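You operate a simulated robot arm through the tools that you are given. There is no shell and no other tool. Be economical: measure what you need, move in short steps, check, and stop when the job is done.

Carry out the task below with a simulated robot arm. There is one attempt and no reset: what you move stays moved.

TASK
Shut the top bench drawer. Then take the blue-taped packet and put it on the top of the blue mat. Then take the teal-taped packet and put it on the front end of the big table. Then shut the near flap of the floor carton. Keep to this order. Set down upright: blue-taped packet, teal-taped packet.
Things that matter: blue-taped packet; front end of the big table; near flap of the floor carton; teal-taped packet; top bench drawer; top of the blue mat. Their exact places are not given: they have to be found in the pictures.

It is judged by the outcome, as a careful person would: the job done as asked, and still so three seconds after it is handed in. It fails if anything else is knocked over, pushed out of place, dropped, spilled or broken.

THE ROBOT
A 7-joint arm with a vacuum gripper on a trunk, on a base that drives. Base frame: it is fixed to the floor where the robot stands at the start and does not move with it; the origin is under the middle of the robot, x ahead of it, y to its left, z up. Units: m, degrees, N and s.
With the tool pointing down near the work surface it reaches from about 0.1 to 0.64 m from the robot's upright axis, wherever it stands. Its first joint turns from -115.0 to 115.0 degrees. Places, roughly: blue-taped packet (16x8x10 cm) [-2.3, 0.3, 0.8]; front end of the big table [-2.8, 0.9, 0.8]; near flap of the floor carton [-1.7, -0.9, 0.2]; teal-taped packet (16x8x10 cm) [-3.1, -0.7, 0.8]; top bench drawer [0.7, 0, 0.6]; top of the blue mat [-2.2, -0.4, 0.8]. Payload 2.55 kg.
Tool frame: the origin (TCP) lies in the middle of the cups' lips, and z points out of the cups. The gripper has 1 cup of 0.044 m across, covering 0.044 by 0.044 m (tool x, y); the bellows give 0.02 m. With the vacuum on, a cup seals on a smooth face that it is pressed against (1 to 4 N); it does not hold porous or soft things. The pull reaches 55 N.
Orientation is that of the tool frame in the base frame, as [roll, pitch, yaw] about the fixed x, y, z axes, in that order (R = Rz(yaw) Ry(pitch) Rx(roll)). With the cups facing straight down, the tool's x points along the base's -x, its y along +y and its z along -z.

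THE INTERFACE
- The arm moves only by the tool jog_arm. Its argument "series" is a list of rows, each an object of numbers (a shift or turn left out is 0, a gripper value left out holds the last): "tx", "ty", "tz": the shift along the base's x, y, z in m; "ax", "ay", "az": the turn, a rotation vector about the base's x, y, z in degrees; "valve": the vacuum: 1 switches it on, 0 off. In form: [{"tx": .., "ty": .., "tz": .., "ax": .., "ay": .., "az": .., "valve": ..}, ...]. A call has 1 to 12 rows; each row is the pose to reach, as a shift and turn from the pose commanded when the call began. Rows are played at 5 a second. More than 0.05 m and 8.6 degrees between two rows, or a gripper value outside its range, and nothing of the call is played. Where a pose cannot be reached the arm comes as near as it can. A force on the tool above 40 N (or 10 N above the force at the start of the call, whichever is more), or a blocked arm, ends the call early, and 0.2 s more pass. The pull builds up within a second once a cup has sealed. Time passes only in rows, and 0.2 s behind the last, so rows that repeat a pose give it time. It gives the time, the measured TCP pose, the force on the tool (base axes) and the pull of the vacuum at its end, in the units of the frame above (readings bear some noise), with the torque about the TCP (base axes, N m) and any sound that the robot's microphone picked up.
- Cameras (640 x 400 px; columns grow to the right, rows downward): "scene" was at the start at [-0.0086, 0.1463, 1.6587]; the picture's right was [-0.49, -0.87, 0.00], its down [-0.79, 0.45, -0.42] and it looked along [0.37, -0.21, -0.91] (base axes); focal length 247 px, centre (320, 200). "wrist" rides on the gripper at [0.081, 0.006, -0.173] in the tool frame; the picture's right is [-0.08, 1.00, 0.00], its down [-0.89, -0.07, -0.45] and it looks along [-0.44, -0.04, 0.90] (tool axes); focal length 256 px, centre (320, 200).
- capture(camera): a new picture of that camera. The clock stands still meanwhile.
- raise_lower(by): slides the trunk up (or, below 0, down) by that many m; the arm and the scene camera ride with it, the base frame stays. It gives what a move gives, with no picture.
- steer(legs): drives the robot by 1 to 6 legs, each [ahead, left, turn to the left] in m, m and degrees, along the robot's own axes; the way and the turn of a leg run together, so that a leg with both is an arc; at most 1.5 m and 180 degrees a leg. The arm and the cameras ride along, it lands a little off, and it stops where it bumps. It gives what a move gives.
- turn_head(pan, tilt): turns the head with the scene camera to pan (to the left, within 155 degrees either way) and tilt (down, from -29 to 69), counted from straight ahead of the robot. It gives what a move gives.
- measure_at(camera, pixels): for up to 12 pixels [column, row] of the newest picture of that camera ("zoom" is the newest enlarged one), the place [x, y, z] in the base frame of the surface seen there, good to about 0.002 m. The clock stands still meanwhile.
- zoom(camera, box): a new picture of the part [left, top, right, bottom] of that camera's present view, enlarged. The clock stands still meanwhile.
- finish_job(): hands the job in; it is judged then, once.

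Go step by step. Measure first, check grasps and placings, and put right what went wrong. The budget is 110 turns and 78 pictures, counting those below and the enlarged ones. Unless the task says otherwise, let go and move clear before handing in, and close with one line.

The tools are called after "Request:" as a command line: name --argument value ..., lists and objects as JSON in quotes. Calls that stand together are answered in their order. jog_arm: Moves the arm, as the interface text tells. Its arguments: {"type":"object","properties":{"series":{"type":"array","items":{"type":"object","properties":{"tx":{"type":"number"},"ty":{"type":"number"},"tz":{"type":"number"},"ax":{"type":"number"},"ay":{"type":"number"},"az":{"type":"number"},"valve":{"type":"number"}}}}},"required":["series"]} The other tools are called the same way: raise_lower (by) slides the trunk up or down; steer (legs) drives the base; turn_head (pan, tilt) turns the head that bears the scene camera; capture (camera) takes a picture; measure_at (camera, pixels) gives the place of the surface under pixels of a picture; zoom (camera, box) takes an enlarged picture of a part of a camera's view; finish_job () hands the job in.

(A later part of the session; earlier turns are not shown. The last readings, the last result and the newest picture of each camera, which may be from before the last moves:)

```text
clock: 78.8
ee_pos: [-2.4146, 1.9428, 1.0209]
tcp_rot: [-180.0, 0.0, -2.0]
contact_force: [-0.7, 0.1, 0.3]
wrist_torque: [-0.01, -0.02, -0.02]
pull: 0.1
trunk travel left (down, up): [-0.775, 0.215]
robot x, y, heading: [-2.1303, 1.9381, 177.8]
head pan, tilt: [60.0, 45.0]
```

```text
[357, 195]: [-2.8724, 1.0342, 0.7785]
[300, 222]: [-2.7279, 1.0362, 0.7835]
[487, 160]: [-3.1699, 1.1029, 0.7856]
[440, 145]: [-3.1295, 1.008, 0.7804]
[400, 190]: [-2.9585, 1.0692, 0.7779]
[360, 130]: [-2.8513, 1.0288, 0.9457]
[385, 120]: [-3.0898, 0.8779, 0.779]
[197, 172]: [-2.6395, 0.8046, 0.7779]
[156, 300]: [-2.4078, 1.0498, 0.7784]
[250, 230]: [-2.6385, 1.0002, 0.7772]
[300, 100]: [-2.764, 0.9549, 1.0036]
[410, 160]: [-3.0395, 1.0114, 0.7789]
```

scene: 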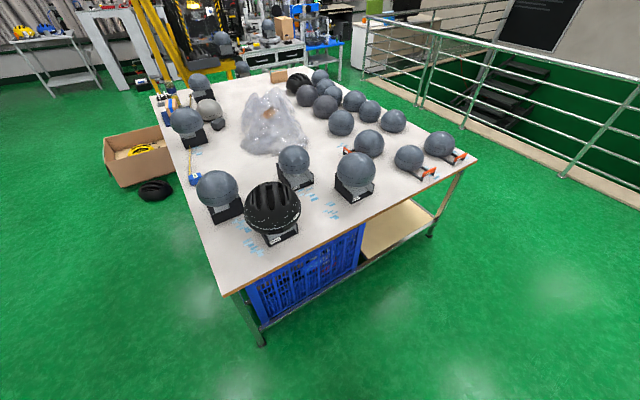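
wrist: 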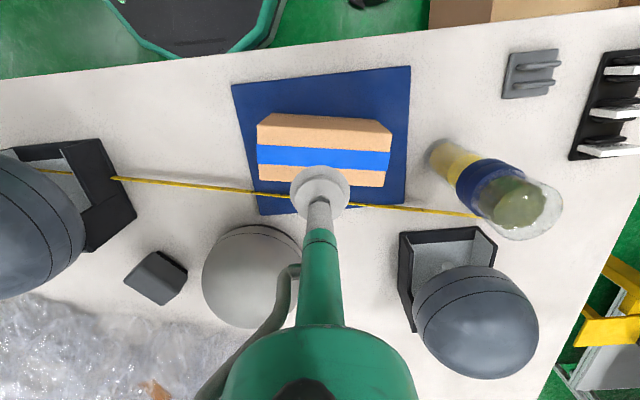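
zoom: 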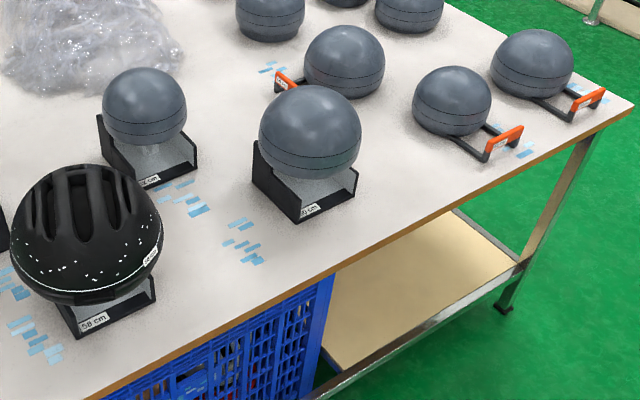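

The gap at x -2.87…-3.12, y≈0.9…1.12 fits the packet lengthwise along y; I'll place it at about (-2.99, 1.0). Now I drive behind the table to the teal packet.

Request:
steer --legs '[[1.05, 0, 2], [1.05, 0, 0], [0, 1.3, 0], [0, 1.2, 0], [0, 0, 180]]'

Request:
turn_head --pan 0 --tilt 45

Request:
capture --camera "scene"

Request:
capture --camera "wrist"

```text
clock: 108.6
ee_pos: [-4.0203, -0.5109, 1.0196]
tcp_rot: [179.9, 0.0, 180.0]
contact_force: [0.8, 0.1, 0.4]
wrist_torque: [-0.02, 0.01, -0.02]
pull: 0.0
trunk travel left (down, up): [-0.775, 0.215]
robot x, y, heading: [-4.3023, -0.5167, 0.2]
head pan, tilt: [60.0, 45.0]
```

```text
clock: 109.9
ee_pos: [-4.0203, -0.5103, 1.02]
tcp_rot: [179.9, 0.1, -179.9]
contact_force: [-0.8, 0.5, 0.7]
wrist_torque: [-0.03, 0.0, -0.02]
pull: 0.1
trunk travel left (down, up): [-0.775, 0.215]
robot x, y, heading: [-4.3046, -0.5151, 0.3]
head pan, tilt: [0.0, 45.0]
```

```text
42 pictures are left
```

scene: 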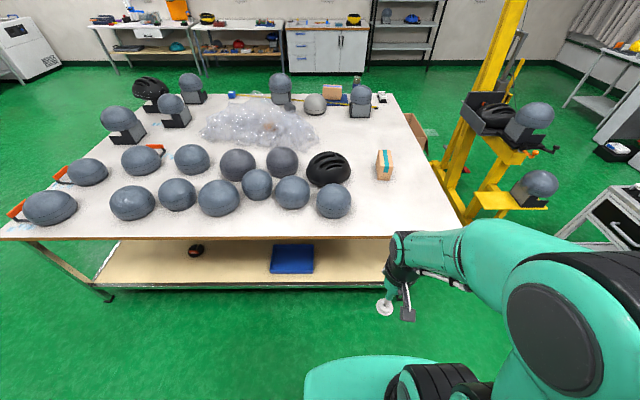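

```text
41 pictures are left
```

wrist: 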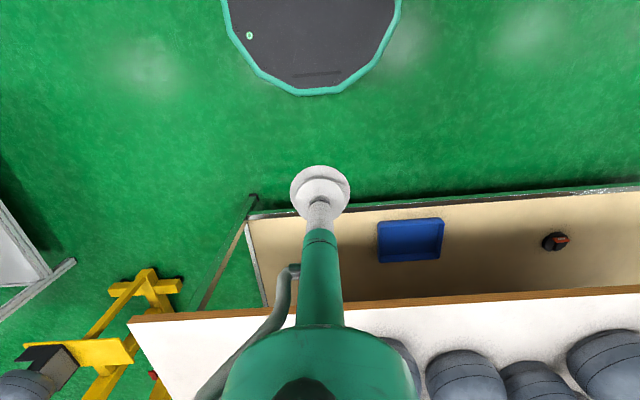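

The teal packet is at (384,165); a lower shelf is under this side. I measure the shelf edge, corner, stand feet and the packet.

Request:
measure_at --camera "wrist" --pixels '[[420, 205], [255, 197], [300, 310], [135, 318], [150, 272], [60, 265], [100, 350], [310, 92], [180, 285]]'

Request:
measure_at --camera "scene" --pixels '[[480, 235], [500, 200], [548, 205], [570, 240], [640, 240], [433, 222], [420, 130], [388, 290]]'

Request:
zoom --camera "scene" --box '[340, 130, 440, 200]'

```text
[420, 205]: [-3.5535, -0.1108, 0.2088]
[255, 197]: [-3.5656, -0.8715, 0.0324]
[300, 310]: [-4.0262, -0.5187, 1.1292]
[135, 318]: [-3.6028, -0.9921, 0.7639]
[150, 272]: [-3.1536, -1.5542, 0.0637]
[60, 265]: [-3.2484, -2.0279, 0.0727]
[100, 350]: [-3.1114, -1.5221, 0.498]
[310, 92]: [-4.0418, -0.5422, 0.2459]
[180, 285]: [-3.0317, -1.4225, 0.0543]
```

```text
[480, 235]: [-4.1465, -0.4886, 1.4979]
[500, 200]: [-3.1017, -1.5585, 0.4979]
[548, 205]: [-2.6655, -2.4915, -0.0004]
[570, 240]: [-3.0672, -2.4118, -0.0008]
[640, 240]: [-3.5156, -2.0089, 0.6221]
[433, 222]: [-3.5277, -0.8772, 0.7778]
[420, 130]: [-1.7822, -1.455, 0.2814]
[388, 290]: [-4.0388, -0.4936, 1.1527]
```

```text
5.71 times, centred on (390, 165) of scene
```

zoom: 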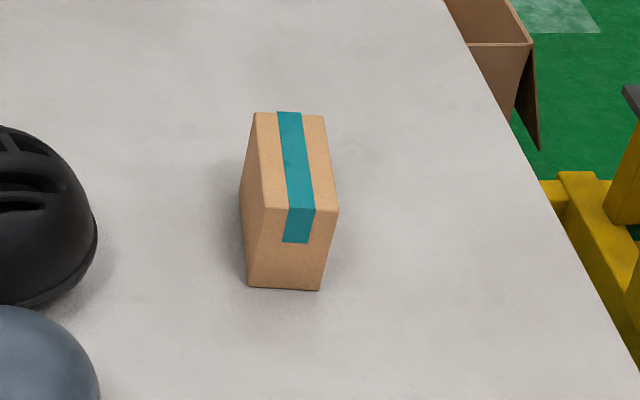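

Request:
measure_at --camera "zoom" --pixels '[[256, 116], [322, 120], [334, 206], [263, 206], [293, 160], [635, 370], [570, 250]]'

```text
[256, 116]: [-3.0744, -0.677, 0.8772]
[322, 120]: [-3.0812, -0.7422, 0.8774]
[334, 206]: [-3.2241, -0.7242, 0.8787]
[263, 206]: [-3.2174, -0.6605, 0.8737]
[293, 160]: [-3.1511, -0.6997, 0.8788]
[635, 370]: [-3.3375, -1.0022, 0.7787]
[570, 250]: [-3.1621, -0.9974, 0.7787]
```

Teal top centre is (-3.151,-0.700,0.878). The shelf edge blocks approaching from this side closely enough, so I plan to come in at the table's -y end near (-3.45,-1.2). First I check my own footprint by looking down.

Request:
turn_head --pan -60 --tilt 65

Request:
capture --camera "scene"

Request:
measure_at --camera "scene" --pixels '[[320, 350], [420, 300], [500, 340], [300, 300], [220, 350], [560, 250], [400, 380]]'

```text
clock: 111.2
ee_pos: [-4.02, -0.5112, 1.0204]
tcp_rot: [-180.0, 0.0, -179.9]
contact_force: [0.7, 0.4, -0.9]
wrist_torque: [-0.01, 0.01, 0.01]
pull: 0.1
trunk travel left (down, up): [-0.775, 0.215]
robot x, y, heading: [-4.3051, -0.5152, 0.2]
head pan, tilt: [-60.0, 65.0]
```

```text
39 pictures are left
```

scene: 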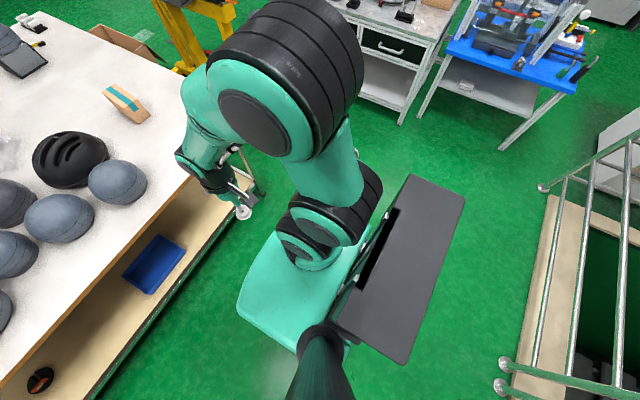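

```text
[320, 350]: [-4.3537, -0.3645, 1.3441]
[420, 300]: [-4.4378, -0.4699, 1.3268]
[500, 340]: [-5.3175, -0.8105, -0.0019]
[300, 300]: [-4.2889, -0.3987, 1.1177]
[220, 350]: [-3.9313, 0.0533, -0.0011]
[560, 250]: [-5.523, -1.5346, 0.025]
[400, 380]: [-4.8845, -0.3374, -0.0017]
```

That black box is my own torso behind the arm, well above the table. I drive sideways to y≈-1.22 and turn to face the table end.

Request:
steer --legs '[[0, -0.72, 0], [0, 0, 90]]'

Request:
turn_head --pan -50 --tilt 50

Request:
capture --camera "scene"

```text
clock: 118.9
ee_pos: [-4.3107, -0.9343, 1.0197]
tcp_rot: [-180.0, 0.0, -88.1]
contact_force: [0.3, -1.4, 0.0]
wrist_torque: [-0.01, -0.01, 0.04]
pull: 0.1
trunk travel left (down, up): [-0.775, 0.215]
robot x, y, heading: [-4.293, -1.2176, 91.6]
head pan, tilt: [-60.0, 65.0]
```

```text
clock: 119.7
ee_pos: [-4.31, -0.9343, 1.0211]
tcp_rot: [-179.9, 0.0, -88.1]
contact_force: [-0.7, -0.3, 0.3]
wrist_torque: [0.0, -0.02, 0.06]
pull: 0.1
trunk travel left (down, up): [-0.775, 0.215]
robot x, y, heading: [-4.2944, -1.2203, 91.8]
head pan, tilt: [-50.0, 50.0]
```

```text
38 pictures are left
```

scene: 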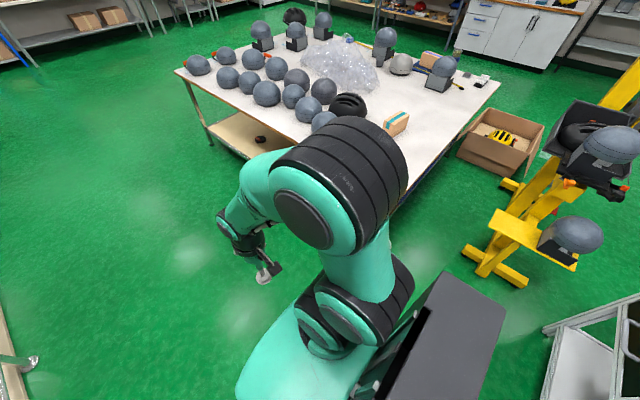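

The path to the table's end is clear. I straighten up and slide right (+x) by 0.86 m.

Request:
steer --legs '[[0, 0, -1.8], [0, -0.86, 0]]'

Request:
capture --camera "wrist"

Request:
turn_head --pan -20 --tilt 50

Request:
capture --camera "scene"

```text
clock: 124.6
ee_pos: [-3.4384, -0.9353, 1.0202]
tcp_rot: [180.0, 0.0, -90.0]
contact_force: [0.8, 0.0, 0.0]
wrist_torque: [-0.01, -0.03, 0.03]
pull: 0.0
trunk travel left (down, up): [-0.775, 0.215]
robot x, y, heading: [-3.4312, -1.2167, 89.9]
head pan, tilt: [-50.0, 50.0]
```

```text
37 pictures are left
```

wrist: 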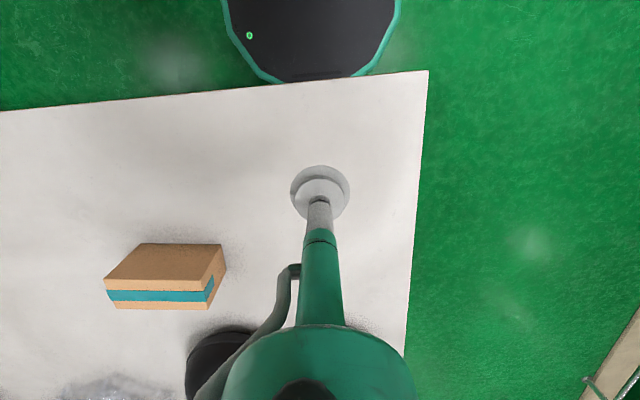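

```text
clock: 125.6
ee_pos: [-3.4375, -0.9343, 1.021]
tcp_rot: [-180.0, 0.0, -90.0]
contact_force: [-0.4, 0.1, 0.2]
wrist_torque: [-0.01, 0.01, 0.0]
pull: 0.1
trunk travel left (down, up): [-0.775, 0.215]
robot x, y, heading: [-3.434, -1.2184, 89.8]
head pan, tilt: [-20.0, 50.0]
```

```text
36 pictures are left
```

scene: 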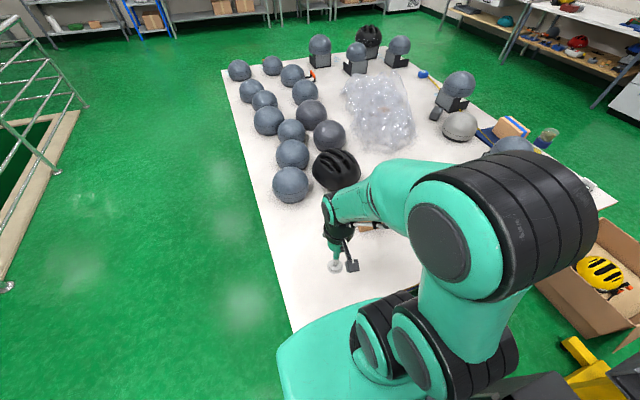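

Now I move over the packet, to 3.5 cm above its top.

Request:
jog_arm --series '[{"tx": 0.036, "ty": 0.026}, {"tx": 0.072, "ty": 0.052}, {"tx": 0.108, "ty": 0.078}, {"tx": 0.144, "ty": 0.104}, {"tx": 0.18, "ty": 0.13}, {"tx": 0.216, "ty": 0.156, "tz": -0.01}, {"tx": 0.252, "ty": 0.182, "tz": -0.02}, {"tx": 0.2865, "ty": 0.21, "tz": -0.03}, {"tx": 0.2865, "ty": 0.2345, "tz": -0.06}, {"tx": 0.2865, "ty": 0.2345, "tz": -0.09}, {"tx": 0.2865, "ty": 0.2345, "tz": -0.105}]'

Request:
capture --camera "wrist"

```text
clock: 128.0
ee_pos: [-3.1507, -0.6998, 0.914]
tcp_rot: [-179.9, 0.1, -90.0]
contact_force: [-0.4, 0.3, 0.2]
wrist_torque: [-0.01, -0.01, -0.06]
pull: 0.0
trunk travel left (down, up): [-0.775, 0.215]
robot x, y, heading: [-3.4356, -1.2224, 89.9]
head pan, tilt: [-20.0, 50.0]
```

```text
35 pictures are left
```

wrist: 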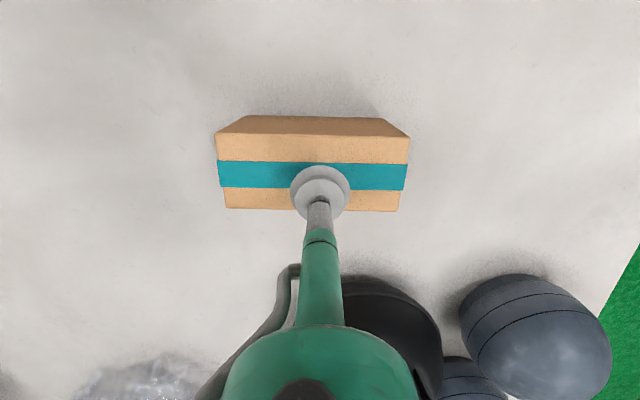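

Centred over the teal tape. I lower with vacuum on.

Request:
jog_arm --series '[{"tz": -0.015, "valve": 1}, {"tz": -0.028}, {"tz": -0.034}, {"tz": -0.038}, {"tz": -0.041}, {"tz": -0.041}, {"tz": -0.041}, {"tz": -0.041}]'

```text
clock: 129.8
ee_pos: [-3.1537, -0.6994, 0.8764]
tcp_rot: [-179.7, 0.3, -90.1]
contact_force: [-5.5, -1.8, 23.8]
wrist_torque: [-0.31, -0.19, -0.08]
pull: 55.2
trunk travel left (down, up): [-0.775, 0.215]
robot x, y, heading: [-3.4338, -1.2181, 90.1]
head pan, tilt: [-20.0, 50.0]
```

Sealed. I lift and bring it back in front of the robot.

Request:
jog_arm --series '[{"tz": 0.02}, {"tz": 0.05}, {"tz": 0.08}, {"tx": -0.03, "ty": -0.025, "tz": 0.1}, {"tx": -0.06, "ty": -0.05, "tz": 0.12}, {"tx": -0.095, "ty": -0.075, "tz": 0.14}, {"tx": -0.13, "ty": -0.1, "tz": 0.16}, {"tx": -0.165, "ty": -0.125, "tz": 0.175}, {"tx": -0.2, "ty": -0.15, "tz": 0.19}, {"tx": -0.235, "ty": -0.175, "tz": 0.19}, {"tx": -0.265, "ty": -0.205, "tz": 0.19}, {"tx": -0.285, "ty": -0.23, "tz": 0.19}]'

Request:
capture --camera "wrist"

```text
clock: 132.4
ee_pos: [-3.4369, -0.9294, 1.0649]
tcp_rot: [180.0, 0.0, -90.1]
contact_force: [-0.1, -0.1, -2.8]
wrist_torque: [0.01, 0.01, 0.04]
pull: 54.9
trunk travel left (down, up): [-0.775, 0.215]
robot x, y, heading: [-3.4328, -1.2193, 90.1]
head pan, tilt: [-20.0, 50.0]
```

```text
34 pictures are left
```

wrist: 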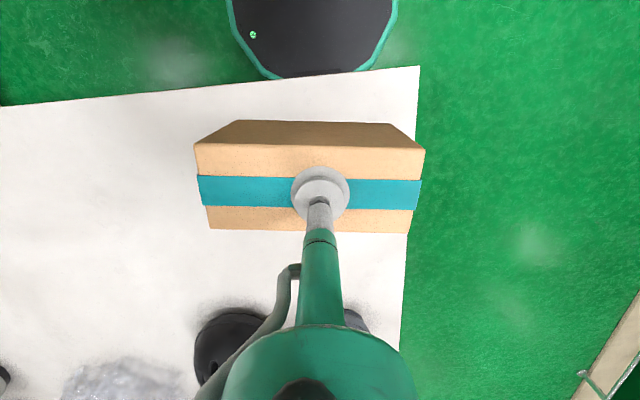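

Held level. I drive back out, round to the +y end and turn to face it.

Request:
steer --legs '[[0, 0.8, 0], [1.5, 0, 0], [1.5, 0, 0], [0, 0, 180], [0, 1.22, 0]]'

Request:
turn_head --pan 10 --tilt 50

Request:
capture --camera "scene"

Request:
capture --camera "wrist"

```text
clock: 163.3
ee_pos: [-2.9959, 1.4094, 1.0645]
tcp_rot: [-180.0, -0.1, 90.5]
contact_force: [0.1, 0.4, -3.3]
wrist_torque: [0.01, -0.02, 0.01]
pull: 54.6
trunk travel left (down, up): [-0.775, 0.215]
robot x, y, heading: [-3.0025, 1.7004, -89.5]
head pan, tilt: [-20.0, 50.0]
```

```text
clock: 164.3
ee_pos: [-2.9961, 1.4089, 1.064]
tcp_rot: [-180.0, 0.0, 90.5]
contact_force: [0.0, -0.3, -2.4]
wrist_torque: [-0.04, -0.04, -0.01]
pull: 55.0
trunk travel left (down, up): [-0.775, 0.215]
robot x, y, heading: [-3.0019, 1.7033, -89.4]
head pan, tilt: [10.0, 50.0]
```

```text
33 pictures are left
```

scene: 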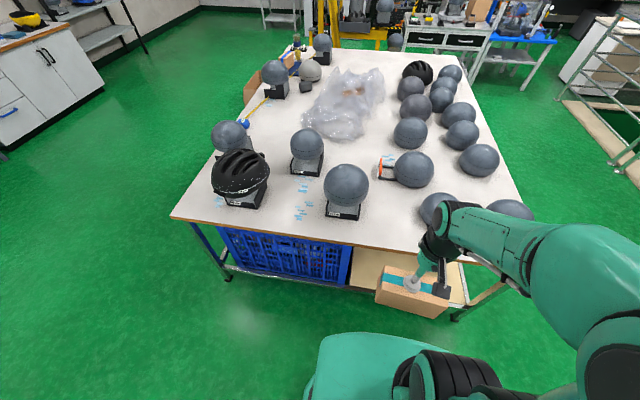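

```text
32 pictures are left
```

wrist: 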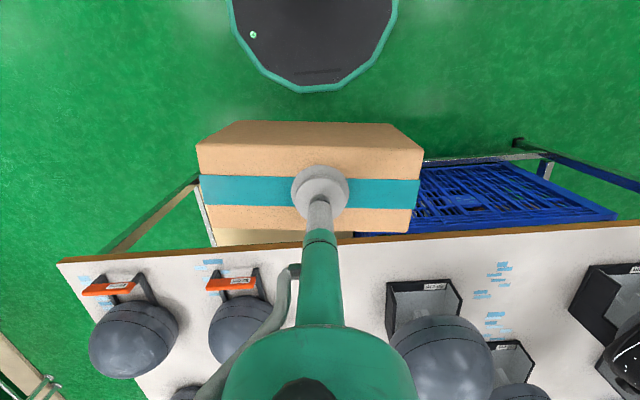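

The tool already lines up with the gap between the orange clip (255,280) and the stand (390,290). I measure the gap and the helmets' overhang.

Request:
measure_at --camera "wrist" --pixels '[[258, 275], [262, 300], [388, 285], [390, 318], [400, 340], [345, 240], [265, 325], [360, 280], [492, 290], [586, 300]]'

Request:
zoom --camera "scene" --box '[300, 130, 500, 270]'

```text
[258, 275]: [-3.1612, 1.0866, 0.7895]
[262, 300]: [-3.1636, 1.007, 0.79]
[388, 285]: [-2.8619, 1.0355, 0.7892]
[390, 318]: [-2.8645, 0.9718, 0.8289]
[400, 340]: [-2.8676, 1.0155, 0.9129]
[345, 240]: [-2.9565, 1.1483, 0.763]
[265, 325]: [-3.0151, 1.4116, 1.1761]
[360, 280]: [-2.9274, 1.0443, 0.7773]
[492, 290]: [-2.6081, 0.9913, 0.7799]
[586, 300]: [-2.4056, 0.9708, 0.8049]
```

```text
2.86 times, centred on (400, 200) of scene
```

zoom: 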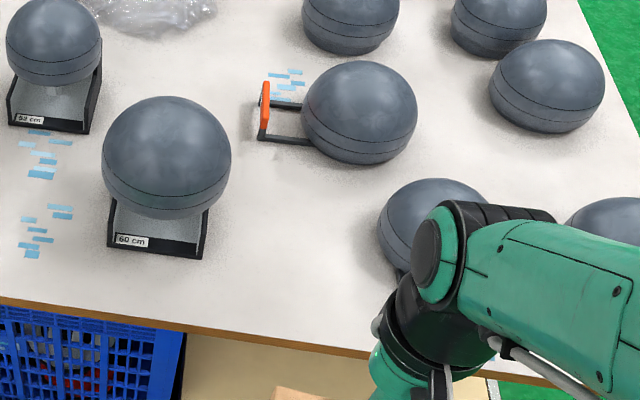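

The gap is about 0.29 m wide at x≈-3.01. I drive 0.2 m closer, then turn the packet so that its length runs along y.

Request:
steer --legs '[[0.2, 0, 0]]'

Request:
jog_arm --series '[{"az": -8.3}, {"az": -16.6}, {"az": -24.9}, {"az": -33.2}, {"az": -41.5}, {"az": -49.8}, {"az": -58.1}, {"az": -66.4}, {"az": -74.7}, {"az": -83}]'

Request:
capture --camera "scene"

```text
clock: 165.9
ee_pos: [-2.9973, 1.2032, 1.0643]
tcp_rot: [-180.0, -0.2, 90.4]
contact_force: [-0.2, -0.8, -3.2]
wrist_torque: [0.01, -0.01, 0.01]
pull: 54.8
trunk travel left (down, up): [-0.775, 0.215]
robot x, y, heading: [-3.0005, 1.4956, -89.7]
head pan, tilt: [10.0, 50.0]
```

```text
clock: 168.1
ee_pos: [-2.9954, 1.205, 1.0639]
tcp_rot: [-180.0, 0.1, 7.3]
contact_force: [1.3, 0.1, -3.1]
wrist_torque: [-0.06, 0.01, 0.02]
pull: 55.0
trunk travel left (down, up): [-0.775, 0.215]
robot x, y, heading: [-3.0007, 1.4948, -89.3]
head pan, tilt: [10.0, 50.0]
```

```text
30 pictures are left
```

scene: 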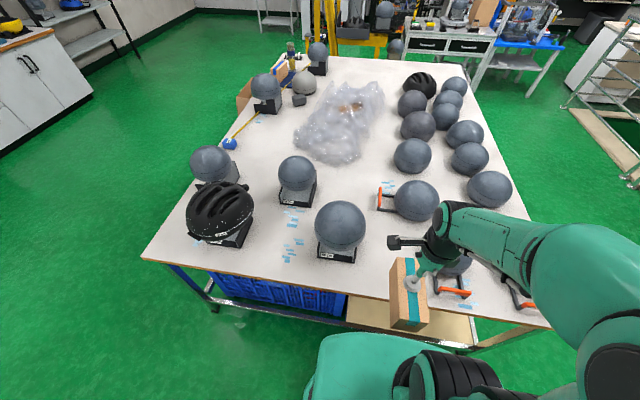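

The packet now lies lengthwise along y. I move it in over (-3.0, 1.02) and come down to 4 cm above the table.

Request:
jog_arm --series '[{"ty": -0.045}, {"ty": -0.09}, {"tx": -0.005, "ty": -0.135}, {"tx": -0.005, "ty": -0.18}, {"tx": -0.005, "ty": -0.187, "tz": -0.04}, {"tx": -0.005, "ty": -0.187, "tz": -0.08}, {"tx": -0.005, "ty": -0.187, "tz": -0.12}, {"tx": -0.005, "ty": -0.187, "tz": -0.145}]'

Request:
capture --camera "wrist"

Request:
zoom --camera "scene" --box '[300, 170, 540, 330]'

```text
clock: 169.9
ee_pos: [-2.9999, 1.0152, 0.918]
tcp_rot: [-180.0, 0.0, 7.4]
contact_force: [-0.4, -0.5, -2.7]
wrist_torque: [-0.01, 0.06, 0.0]
pull: 55.0
trunk travel left (down, up): [-0.775, 0.215]
robot x, y, heading: [-3.0016, 1.4975, -89.6]
head pan, tilt: [10.0, 50.0]
```

```text
29 pictures are left
```

wrist: 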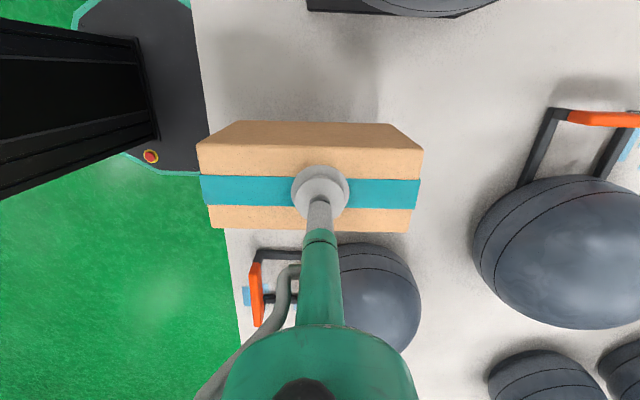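

```text
2.50 times, centred on (420, 250) of scene
```

zoom: 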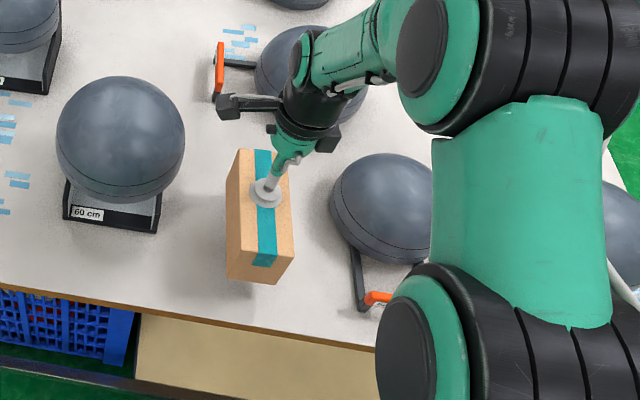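

Free all round: the stand, both clips and helmets keep their distance. I shift 2 cm inward and lower onto the table.

Request:
jog_arm --series '[{"ty": -0.02}, {"ty": -0.02, "tz": -0.015}, {"ty": -0.02, "tz": -0.028}, {"ty": -0.02, "tz": -0.036}, {"ty": -0.02, "tz": -0.041}, {"ty": -0.02, "tz": -0.041}]'

```text
clock: 171.3
ee_pos: [-3.0, 0.9956, 0.8807]
tcp_rot: [179.9, 0.1, 7.3]
contact_force: [-1.4, -0.5, 4.8]
wrist_torque: [0.51, 0.06, 0.03]
pull: 55.0
trunk travel left (down, up): [-0.775, 0.215]
robot x, y, heading: [-2.9989, 1.496, -89.6]
head pan, tilt: [10.0, 50.0]
```

Touchdown felt (4.8 N upward). I release and lift straight up.

Request:
jog_arm --series '[{"tz": -0.001, "valve": 0}, {"tz": -0.001}, {"tz": -0.001}, {"tz": -0.001}, {"tz": 0.01}, {"tz": 0.04}, {"tz": 0.08}, {"tz": 0.12}, {"tz": 0.16}, {"ty": 0.04, "tz": 0.18}, {"ty": 0.085, "tz": 0.18}, {"ty": 0.13, "tz": 0.18}]'

Request:
capture --camera "scene"

```text
clock: 173.9
ee_pos: [-2.9997, 1.1283, 1.0597]
tcp_rot: [179.9, 0.0, 7.3]
contact_force: [0.7, 0.1, 1.2]
wrist_torque: [-0.03, -0.01, -0.02]
pull: 0.0
trunk travel left (down, up): [-0.775, 0.215]
robot x, y, heading: [-2.9975, 1.4965, -89.5]
head pan, tilt: [10.0, 50.0]
```

```text
27 pictures are left
```

scene: 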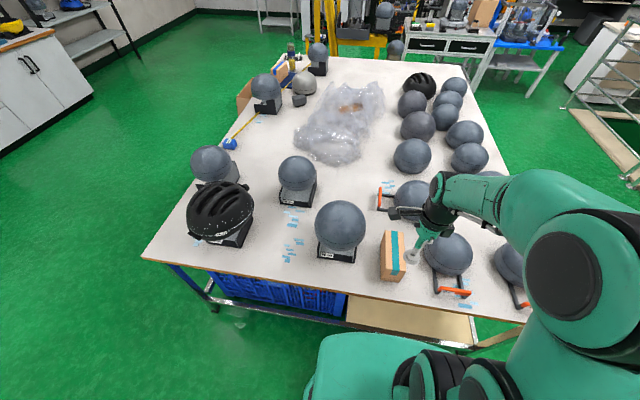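

The teal packet stands upright on the table's end and nothing else was touched. I retract the arm and drive round to the carton, keeping x≈-1.1.

Request:
jog_arm --series '[{"ty": 0.04, "az": 8.3}, {"ty": 0.07, "az": 16.6}, {"ty": 0.07, "az": 24.9}, {"ty": 0.07, "az": 33.2}, {"ty": 0.07, "az": 41.5}, {"ty": 0.07, "az": 49.8}, {"ty": 0.07, "az": 58.1}, {"ty": 0.07, "az": 66.4}, {"ty": 0.07, "az": 74.7}, {"ty": 0.07, "az": 83}]'

Request:
steer --legs '[[-0.4, 0, 0], [0, 1.5, 0], [0, 0.4, 0], [1.5, 0, 0]]'

Request:
turn_head --pan -25 --tilt 45

Request:
capture --camera "scene"

```text
clock: 176.1
ee_pos: [-3.0004, 1.198, 1.0591]
tcp_rot: [-180.0, -0.1, 90.6]
contact_force: [0.2, -0.2, 0.8]
wrist_torque: [0.01, 0.04, 0.0]
pull: 0.1
trunk travel left (down, up): [-0.775, 0.215]
robot x, y, heading: [-2.9985, 1.4938, -89.8]
head pan, tilt: [10.0, 50.0]
```

```text
clock: 194.5
ee_pos: [-1.0533, 0.1409, 1.0599]
tcp_rot: [-180.0, -0.1, 93.8]
contact_force: [0.1, -0.1, 1.1]
wrist_torque: [0.03, 0.03, -0.02]
pull: 0.1
trunk travel left (down, up): [-0.775, 0.215]
robot x, y, heading: [-1.0725, 0.439, -86.4]
head pan, tilt: [10.0, 50.0]
```

```text
clock: 195.6
ee_pos: [-1.0529, 0.1406, 1.0602]
tcp_rot: [-179.9, 0.0, 93.8]
contact_force: [0.9, -0.4, 0.7]
wrist_torque: [-0.03, -0.02, -0.01]
pull: 0.0
trunk travel left (down, up): [-0.775, 0.215]
robot x, y, heading: [-1.0654, 0.4372, -86.1]
head pan, tilt: [-25.0, 45.0]
```

```text
26 pictures are left
```

scene: 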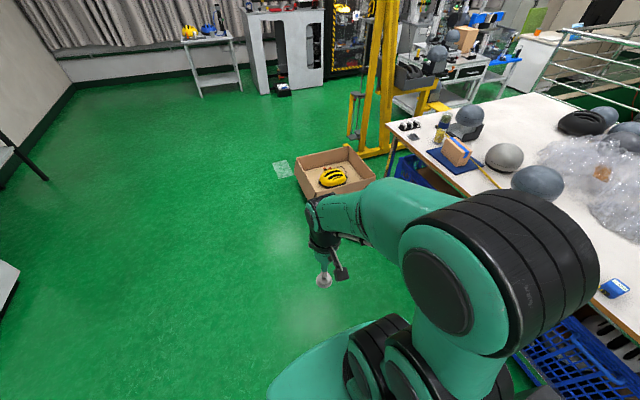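

The arm hides the carton. I drive nearer and turn toward it.

Request:
steer --legs '[[0.5, 0, 0], [0, 0, -40]]'

Request:
turn_head --pan 0 --tilt 55

Request:
capture --camera "scene"

Request:
capture --camera "wrist"

```text
clock: 200.3
ee_pos: [-1.2018, -0.3022, 1.0597]
tcp_rot: [-180.0, 0.0, 56.3]
contact_force: [-0.4, -0.2, -0.3]
wrist_torque: [0.0, 0.0, 0.03]
pull: 0.0
trunk travel left (down, up): [-0.775, 0.215]
robot x, y, heading: [-1.0357, -0.0561, -123.9]
head pan, tilt: [-25.0, 45.0]
```

```text
clock: 201.2
ee_pos: [-1.2001, -0.3027, 1.0593]
tcp_rot: [-180.0, -0.1, 56.1]
contact_force: [0.3, -0.6, 0.3]
wrist_torque: [0.0, 0.0, 0.01]
pull: 0.0
trunk travel left (down, up): [-0.775, 0.215]
robot x, y, heading: [-1.0324, -0.0571, -123.9]
head pan, tilt: [0.0, 55.0]
```

```text
25 pictures are left
```

scene: 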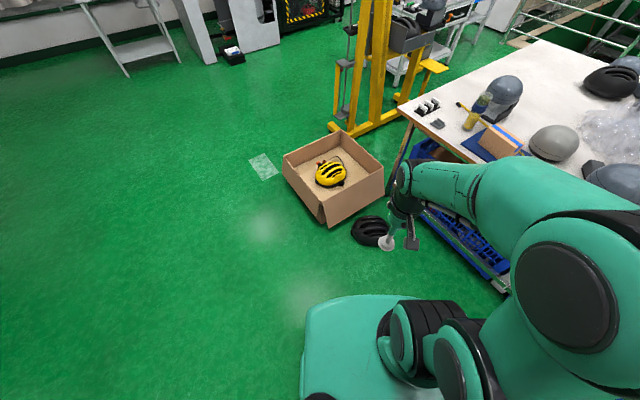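

```text
24 pictures are left
```

wrist: 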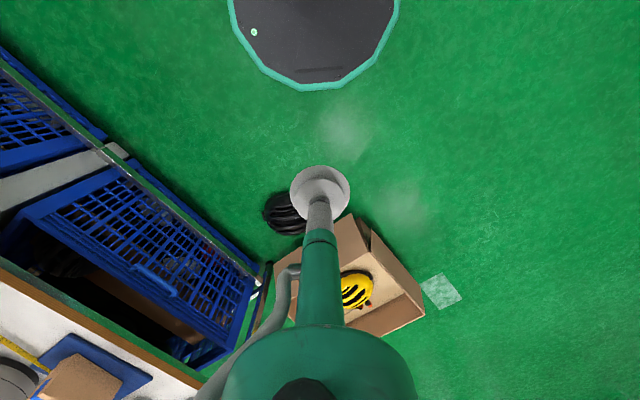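

I zoom in on the carton at (335,180) to see its flaps and measure them.

Request:
zoom --camera "scene" --box '[265, 120, 405, 250]'

```text
3.08 times, centred on (335, 185) of scene
```

zoom: 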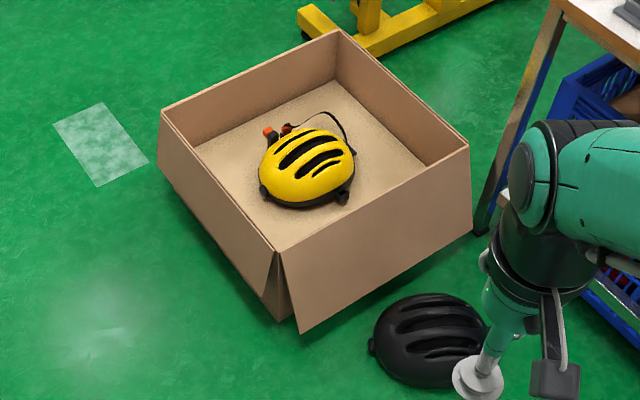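

Request:
measure_at --camera "zoom" --pixels '[[283, 250], [466, 147], [303, 330], [470, 222], [380, 230], [272, 310], [165, 115], [272, 252], [375, 360], [440, 300], [338, 35], [160, 175]]'

```text
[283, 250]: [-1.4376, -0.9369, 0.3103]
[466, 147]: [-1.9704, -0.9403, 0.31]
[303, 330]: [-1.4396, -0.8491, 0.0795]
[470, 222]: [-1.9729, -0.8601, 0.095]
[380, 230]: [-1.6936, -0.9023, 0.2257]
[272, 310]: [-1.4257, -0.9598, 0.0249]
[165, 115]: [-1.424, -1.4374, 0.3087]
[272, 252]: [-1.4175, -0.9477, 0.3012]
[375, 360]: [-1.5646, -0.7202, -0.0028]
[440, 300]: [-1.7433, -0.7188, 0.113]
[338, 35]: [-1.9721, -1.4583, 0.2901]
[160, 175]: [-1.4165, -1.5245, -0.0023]
```

The near flap hangs outward on the carton's +y side: hinge at y≈-0.94, z≈0.31, x -1.44…-1.97, lower edge at y≈-0.855, z≈0.08. I will stand on the carton's +x side, slip the slanted tool in behind the flap from its end, and swing it up and over; first I drive there.

Request:
steer --legs '[[0, 0, -56], [-0.12, 0, 0], [0, 0.8, 0]]'

Request:
raise_lower --by -0.5

Request:
turn_head --pan 10 --tilt 45

Request:
capture --camera "scene"

```text
clock: 208.8
ee_pos: [-1.2261, -0.8363, 1.0585]
tcp_rot: [180.0, 0.0, -0.3]
contact_force: [0.1, -0.8, -0.7]
wrist_torque: [0.01, 0.04, -0.02]
pull: 0.1
trunk travel left (down, up): [-0.775, 0.215]
robot x, y, heading: [-0.928, -0.8394, 179.5]
head pan, tilt: [0.0, 55.0]
```

```text
refused: -0.5 is not a number from -0.4 to 0.4
```

```text
clock: 209.5
ee_pos: [-1.2264, -0.8352, 1.0589]
tcp_rot: [180.0, -0.2, -0.3]
contact_force: [-0.2, 0.2, -0.3]
wrist_torque: [0.02, -0.02, 0.0]
pull: 0.1
trunk travel left (down, up): [-0.775, 0.215]
robot x, y, heading: [-0.9311, -0.8391, 179.4]
head pan, tilt: [10.0, 45.0]
```

```text
22 pictures are left
```

scene: 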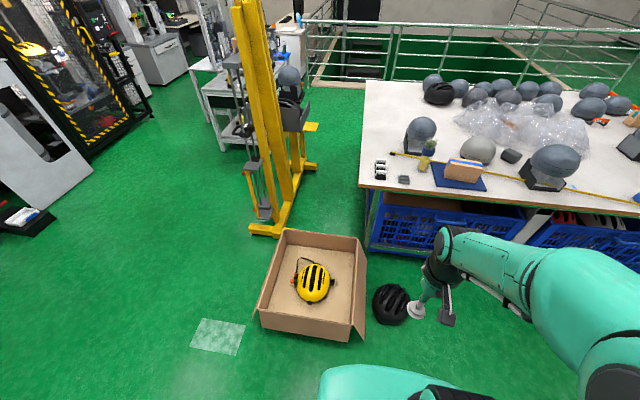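

In place. I lower the trunk by 0.5 m in two steps.

Request:
raise_lower --by -0.3

Request:
raise_lower --by -0.25

Request:
jog_arm --series '[{"ay": 8}, {"ay": 16}, {"ay": 24}, {"ay": 32}, {"ay": 40}, {"ay": 48}, {"ay": 54}, {"ay": 60}]'

Request:
capture --camera "scene"

Request:
capture --camera "wrist"

```text
clock: 212.5
ee_pos: [-1.2257, -0.836, 0.76]
tcp_rot: [-180.0, 0.0, -0.4]
contact_force: [-0.3, -0.4, 0.2]
wrist_torque: [-0.01, -0.02, -0.03]
pull: 0.0
trunk travel left (down, up): [-0.475, 0.515]
robot x, y, heading: [-0.9269, -0.8419, 179.8]
head pan, tilt: [10.0, 45.0]
```

```text
clock: 215.1
ee_pos: [-1.2264, -0.835, 0.509]
tcp_rot: [-180.0, 0.0, -0.2]
contact_force: [0.7, -0.1, 0.1]
wrist_torque: [-0.01, -0.01, 0.04]
pull: 0.1
trunk travel left (down, up): [-0.225, 0.765]
robot x, y, heading: [-0.9285, -0.8364, 179.5]
head pan, tilt: [10.0, 45.0]
```

```text
clock: 216.5
ee_pos: [-1.2977, -0.7931, 0.4405]
tcp_rot: [-179.5, 47.7, 3.2]
contact_force: [-2.8, -0.2, -2.2]
wrist_torque: [-0.04, 0.23, 0.06]
pull: 0.0
out of reach, approached as far as the arm can: row 2, 3, 4, 5, 6
trunk travel left (down, up): [-0.225, 0.765]
robot x, y, heading: [-0.931, -0.8363, 179.9]
head pan, tilt: [10.0, 45.0]
stopped in row 6: the force on the tool passed its limit (the readings are from after the stop); the commanded pose is now the measured one
```

```text
21 pictures are left
```

scene: 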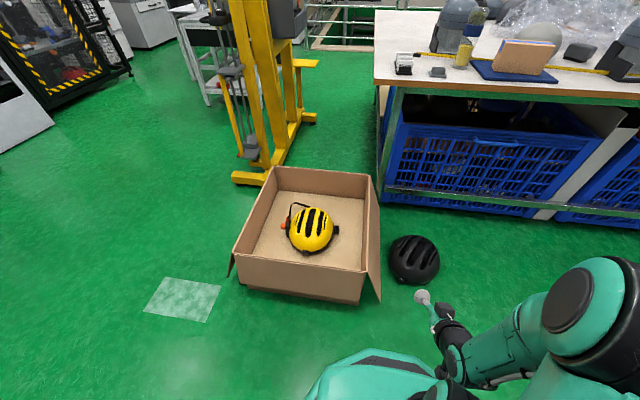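

```text
20 pictures are left
```

wrist: 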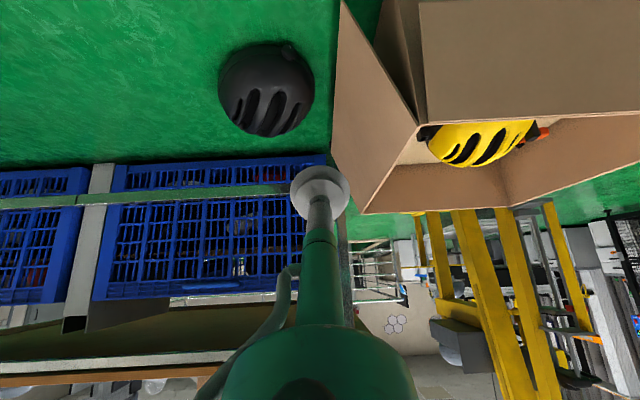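

The close-in pitch ran into a reach limit; the tool is now pitched 48° at (-1.30,-0.79,0.44) with nothing touched. I move outward a little, then finish pitching to 60°.

Request:
jog_arm --series '[{"tx": -0.02}, {"tx": -0.04}, {"tx": -0.06}, {"tx": -0.08}, {"tx": -0.08, "ay": 4}, {"tx": -0.08, "ay": 8}, {"tx": -0.08, "ay": 12}, {"tx": -0.08, "ay": 12, "az": -2}, {"tx": -0.08, "ay": 12, "az": -3}]'

```text
clock: 218.5
ee_pos: [-1.3748, -0.7946, 0.4428]
tcp_rot: [-178.6, 60.1, 1.0]
contact_force: [0.1, -0.3, 0.5]
wrist_torque: [-0.01, 0.0, 0.0]
pull: 0.1
trunk travel left (down, up): [-0.225, 0.765]
robot x, y, heading: [-0.9292, -0.8387, 179.6]
head pan, tilt: [10.0, 45.0]
```

Tool pitched at 60°. I back the base off 0.1 m so the wrist clears its front edge, then move to the end of the flap and down.

Request:
steer --legs '[[-0.1, 0, 0]]'

Request:
jog_arm --series '[{"tx": -0.04}, {"tx": -0.08}, {"tx": -0.1, "tz": -0.03}, {"tx": -0.1, "tz": -0.07}, {"tx": -0.1, "tz": -0.11}, {"tx": -0.1, "tz": -0.15}, {"tx": -0.1, "tz": -0.19}, {"tx": -0.1, "tz": -0.23}, {"tx": -0.1, "tz": -0.27}, {"tx": -0.1, "tz": -0.27}]'

Request:
capture --camera "wrist"

Request:
capture --camera "scene"

```text
clock: 219.6
ee_pos: [-1.2746, -0.797, 0.4426]
tcp_rot: [-178.5, 60.0, 1.3]
contact_force: [-0.2, 0.6, -0.4]
wrist_torque: [0.05, 0.0, 0.01]
pull: 0.0
trunk travel left (down, up): [-0.225, 0.765]
robot x, y, heading: [-0.8259, -0.843, 179.9]
head pan, tilt: [10.0, 45.0]
```

```text
clock: 221.8
ee_pos: [-1.373, -0.7975, 0.1712]
tcp_rot: [-178.5, 60.1, 1.1]
contact_force: [-0.3, 0.4, 1.0]
wrist_torque: [0.02, -0.01, -0.02]
pull: 0.0
trunk travel left (down, up): [-0.225, 0.765]
robot x, y, heading: [-0.8299, -0.8404, 179.9]
head pan, tilt: [10.0, 45.0]
```

```text
19 pictures are left
```

wrist: 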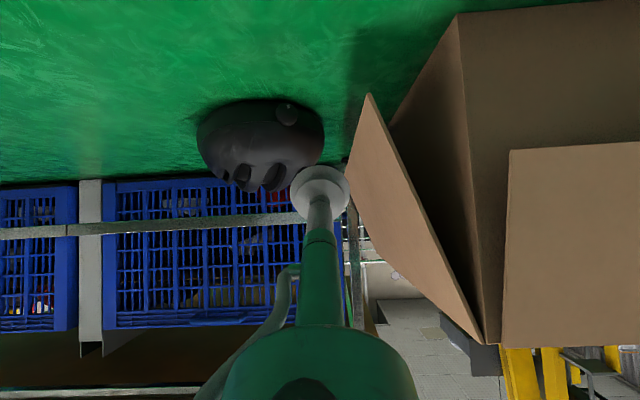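

```text
18 pictures are left
```

scene: 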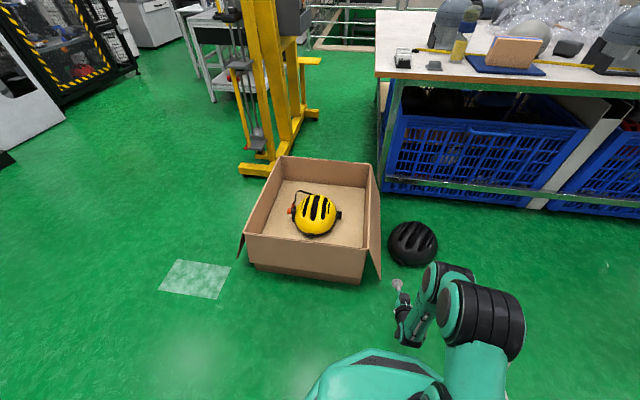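

Ideal view: the flap end-on from (370,95) to (485,342), the carton's corner edge (460,20)-(485,330), with a wedge gap between them. I measure these.

Request:
measure_at --camera "wrist" --pixels '[[370, 100], [400, 170], [430, 230], [480, 330], [461, 30], [472, 150], [483, 250], [512, 155], [506, 330], [362, 105], [415, 120]]'

```text
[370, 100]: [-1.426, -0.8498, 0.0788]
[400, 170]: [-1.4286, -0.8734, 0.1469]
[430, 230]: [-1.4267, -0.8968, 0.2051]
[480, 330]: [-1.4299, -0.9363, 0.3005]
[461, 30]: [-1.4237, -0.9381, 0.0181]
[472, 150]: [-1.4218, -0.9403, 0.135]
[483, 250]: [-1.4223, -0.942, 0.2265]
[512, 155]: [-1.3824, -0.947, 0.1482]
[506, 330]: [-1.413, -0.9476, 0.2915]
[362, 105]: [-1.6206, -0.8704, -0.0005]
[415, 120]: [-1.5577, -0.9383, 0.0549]
```

The gap at z≈0.09 runs from the wall y=-0.940 to the flap y≈-0.853, so I aim at y=-0.897. I descend beside it, line up, and slide in 6 cm past the flap's end.

Request:
jog_arm --series '[{"tz": -0.03}, {"tz": -0.06}, {"tz": -0.083}, {"ty": -0.035, "tz": -0.083}, {"ty": -0.07, "tz": -0.083}, {"ty": -0.1, "tz": -0.083}, {"ty": -0.1, "tz": -0.083}]'

Request:
capture --camera "wrist"

```text
clock: 223.4
ee_pos: [-1.382, -0.8938, 0.0918]
tcp_rot: [-178.8, 60.8, 0.9]
contact_force: [-0.3, 0.2, 0.4]
wrist_torque: [-0.03, -0.03, -0.01]
pull: 0.0
trunk travel left (down, up): [-0.225, 0.765]
robot x, y, heading: [-0.8275, -0.8417, 179.6]
head pan, tilt: [10.0, 45.0]
```

```text
17 pictures are left
```

wrist: 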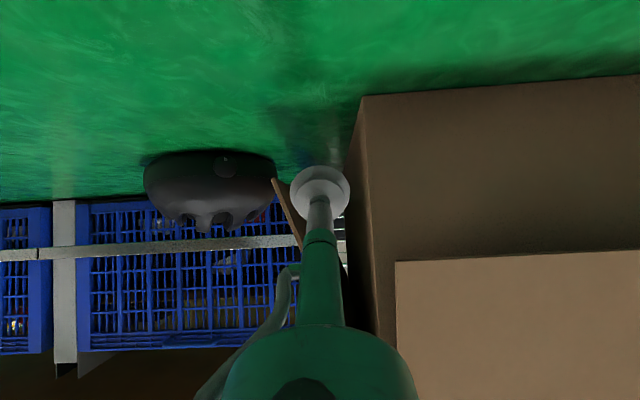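

The cup is lined up in the gap between flap (275,180) and wall (355,180). I slide in slowly.

Request:
jog_arm --series '[{"tx": -0.02, "ty": -0.002}, {"tx": -0.04, "ty": -0.003}, {"tx": -0.06, "ty": -0.003}, {"tx": -0.08, "ty": -0.003}, {"tx": -0.1, "ty": -0.003}, {"tx": -0.108, "ty": -0.003}, {"tx": -0.108, "ty": -0.003}]'

Request:
capture --camera "wrist"

```text
clock: 225.0
ee_pos: [-1.4814, -0.8969, 0.0871]
tcp_rot: [-178.4, 60.0, 1.3]
contact_force: [0.8, -0.5, 0.1]
wrist_torque: [-0.02, -0.02, -0.01]
pull: 0.0
trunk travel left (down, up): [-0.225, 0.765]
robot x, y, heading: [-0.8309, -0.8397, 180.2]
head pan, tilt: [10.0, 45.0]
```

```text
16 pictures are left
```

wrist: 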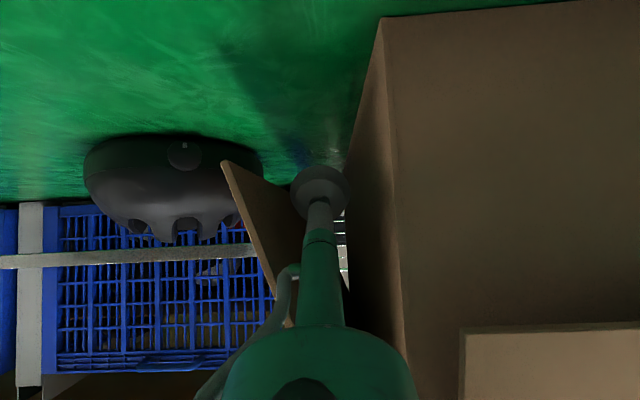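

The tip sits 5.5 cm behind the flap, touching nothing. I begin the swing outward and up around the hinge.

Request:
jog_arm --series '[{"ty": 0.016, "tz": 0.006}, {"ty": 0.032, "tz": 0.014}, {"ty": 0.05, "tz": 0.024}, {"ty": 0.067, "tz": 0.033}, {"ty": 0.083, "tz": 0.043}, {"ty": 0.098, "tz": 0.054}, {"ty": 0.112, "tz": 0.067}, {"ty": 0.126, "tz": 0.082}, {"ty": 0.137, "tz": 0.097}, {"ty": 0.147, "tz": 0.113}]'

Request:
capture --camera "wrist"

Request:
capture --camera "scene"

```text
clock: 227.2
ee_pos: [-1.4826, -0.7507, 0.2041]
tcp_rot: [-178.5, 60.0, 1.2]
contact_force: [0.3, 0.1, -0.3]
wrist_torque: [0.01, 0.03, 0.03]
pull: 0.0
trunk travel left (down, up): [-0.225, 0.765]
robot x, y, heading: [-0.828, -0.8349, 179.9]
head pan, tilt: [10.0, 45.0]
```

```text
15 pictures are left
```

wrist: 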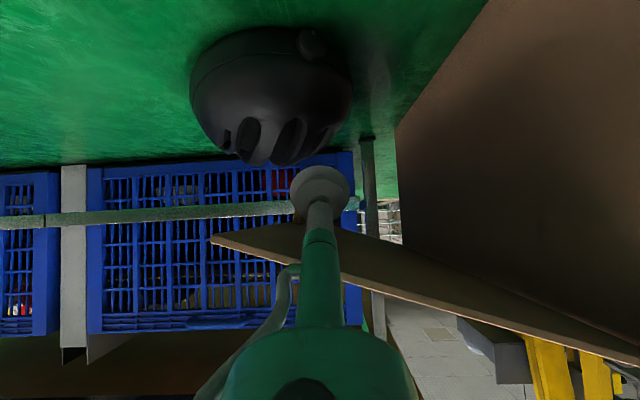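

```text
14 pictures are left
```

scene: 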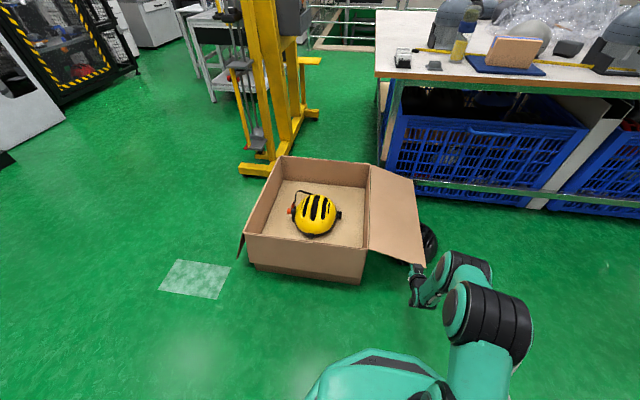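

The flap follows nicely and clears the floor helmet. I carry on up the arc to near vertical.

Request:
jog_arm --series '[{"ty": 0.012, "tz": 0.025}, {"ty": 0.019, "tz": 0.05}, {"ty": 0.025, "tz": 0.087}, {"ty": 0.025, "tz": 0.125}, {"ty": 0.019, "tz": 0.162}, {"ty": 0.006, "tz": 0.197}, {"ty": -0.013, "tz": 0.229}, {"ty": -0.037, "tz": 0.258}, {"ty": -0.066, "tz": 0.282}, {"ty": -0.098, "tz": 0.301}]'

Request:
capture --camera "scene"

```text
clock: 229.4
ee_pos: [-1.4854, -0.8527, 0.5036]
tcp_rot: [-178.5, 60.0, 1.4]
contact_force: [-0.3, -0.4, -0.6]
wrist_torque: [-0.01, 0.04, 0.03]
pull: 0.1
trunk travel left (down, up): [-0.225, 0.765]
robot x, y, heading: [-0.8293, -0.8375, 179.7]
head pan, tilt: [10.0, 45.0]
```

```text
13 pictures are left
```

scene: 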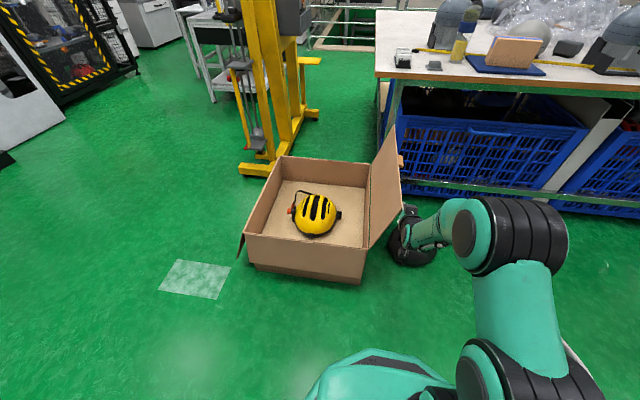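

The flap is near vertical. I push it over and down toward the carton.

Request:
jog_arm --series '[{"ty": -0.031, "tz": 0.014}, {"ty": -0.068, "tz": 0.02}, {"ty": -0.106, "tz": 0.02}, {"ty": -0.143, "tz": 0.014}, {"ty": -0.178, "tz": 0.001}, {"ty": -0.21, "tz": -0.018}, {"ty": -0.239, "tz": -0.042}, {"ty": -0.263, "tz": -0.071}, {"ty": -0.282, "tz": -0.103}, {"ty": -0.29, "tz": -0.12}]'

Request:
capture --camera "scene"

```text
clock: 231.6
ee_pos: [-1.4825, -1.1428, 0.3818]
tcp_rot: [-178.4, 60.0, 1.4]
contact_force: [-0.1, -0.1, -0.6]
wrist_torque: [0.02, -0.01, 0.0]
pull: 0.0
trunk travel left (down, up): [-0.225, 0.765]
robot x, y, heading: [-0.8288, -0.8397, 179.9]
head pan, tilt: [10.0, 45.0]
```

```text
12 pictures are left
```

scene: 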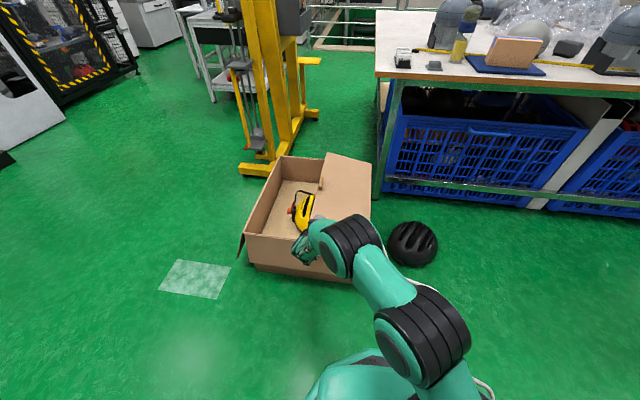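

The flap is nearly down. I press it the last few centimetres, gently.

Request:
jog_arm --series '[{"tz": -0.015}, {"tz": -0.027}, {"tz": -0.037}, {"tz": -0.045}, {"tz": -0.052}, {"tz": -0.058}, {"tz": -0.062}]'

Request:
capture --camera "wrist"

Request:
measure_at --camera "wrist" --pixels '[[200, 200], [250, 220], [360, 200], [400, 200]]'

```text
clock: 233.2
ee_pos: [-1.4868, -1.1421, 0.328]
tcp_rot: [-179.0, 60.7, 0.5]
contact_force: [-5.0, 3.5, 17.0]
wrist_torque: [0.05, -0.22, 0.14]
pull: 0.1
trunk travel left (down, up): [-0.225, 0.765]
robot x, y, heading: [-0.827, -0.8439, 180.0]
head pan, tilt: [10.0, 45.0]
```

```text
11 pictures are left
```

wrist: 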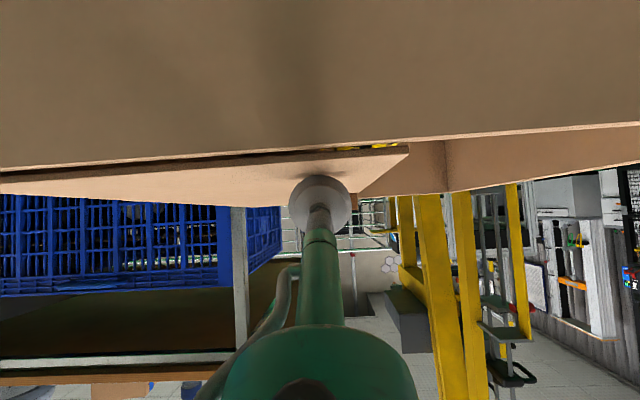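

```text
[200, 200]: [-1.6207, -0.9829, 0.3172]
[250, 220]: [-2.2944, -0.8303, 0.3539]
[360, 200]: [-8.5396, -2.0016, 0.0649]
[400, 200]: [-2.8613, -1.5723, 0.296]
```

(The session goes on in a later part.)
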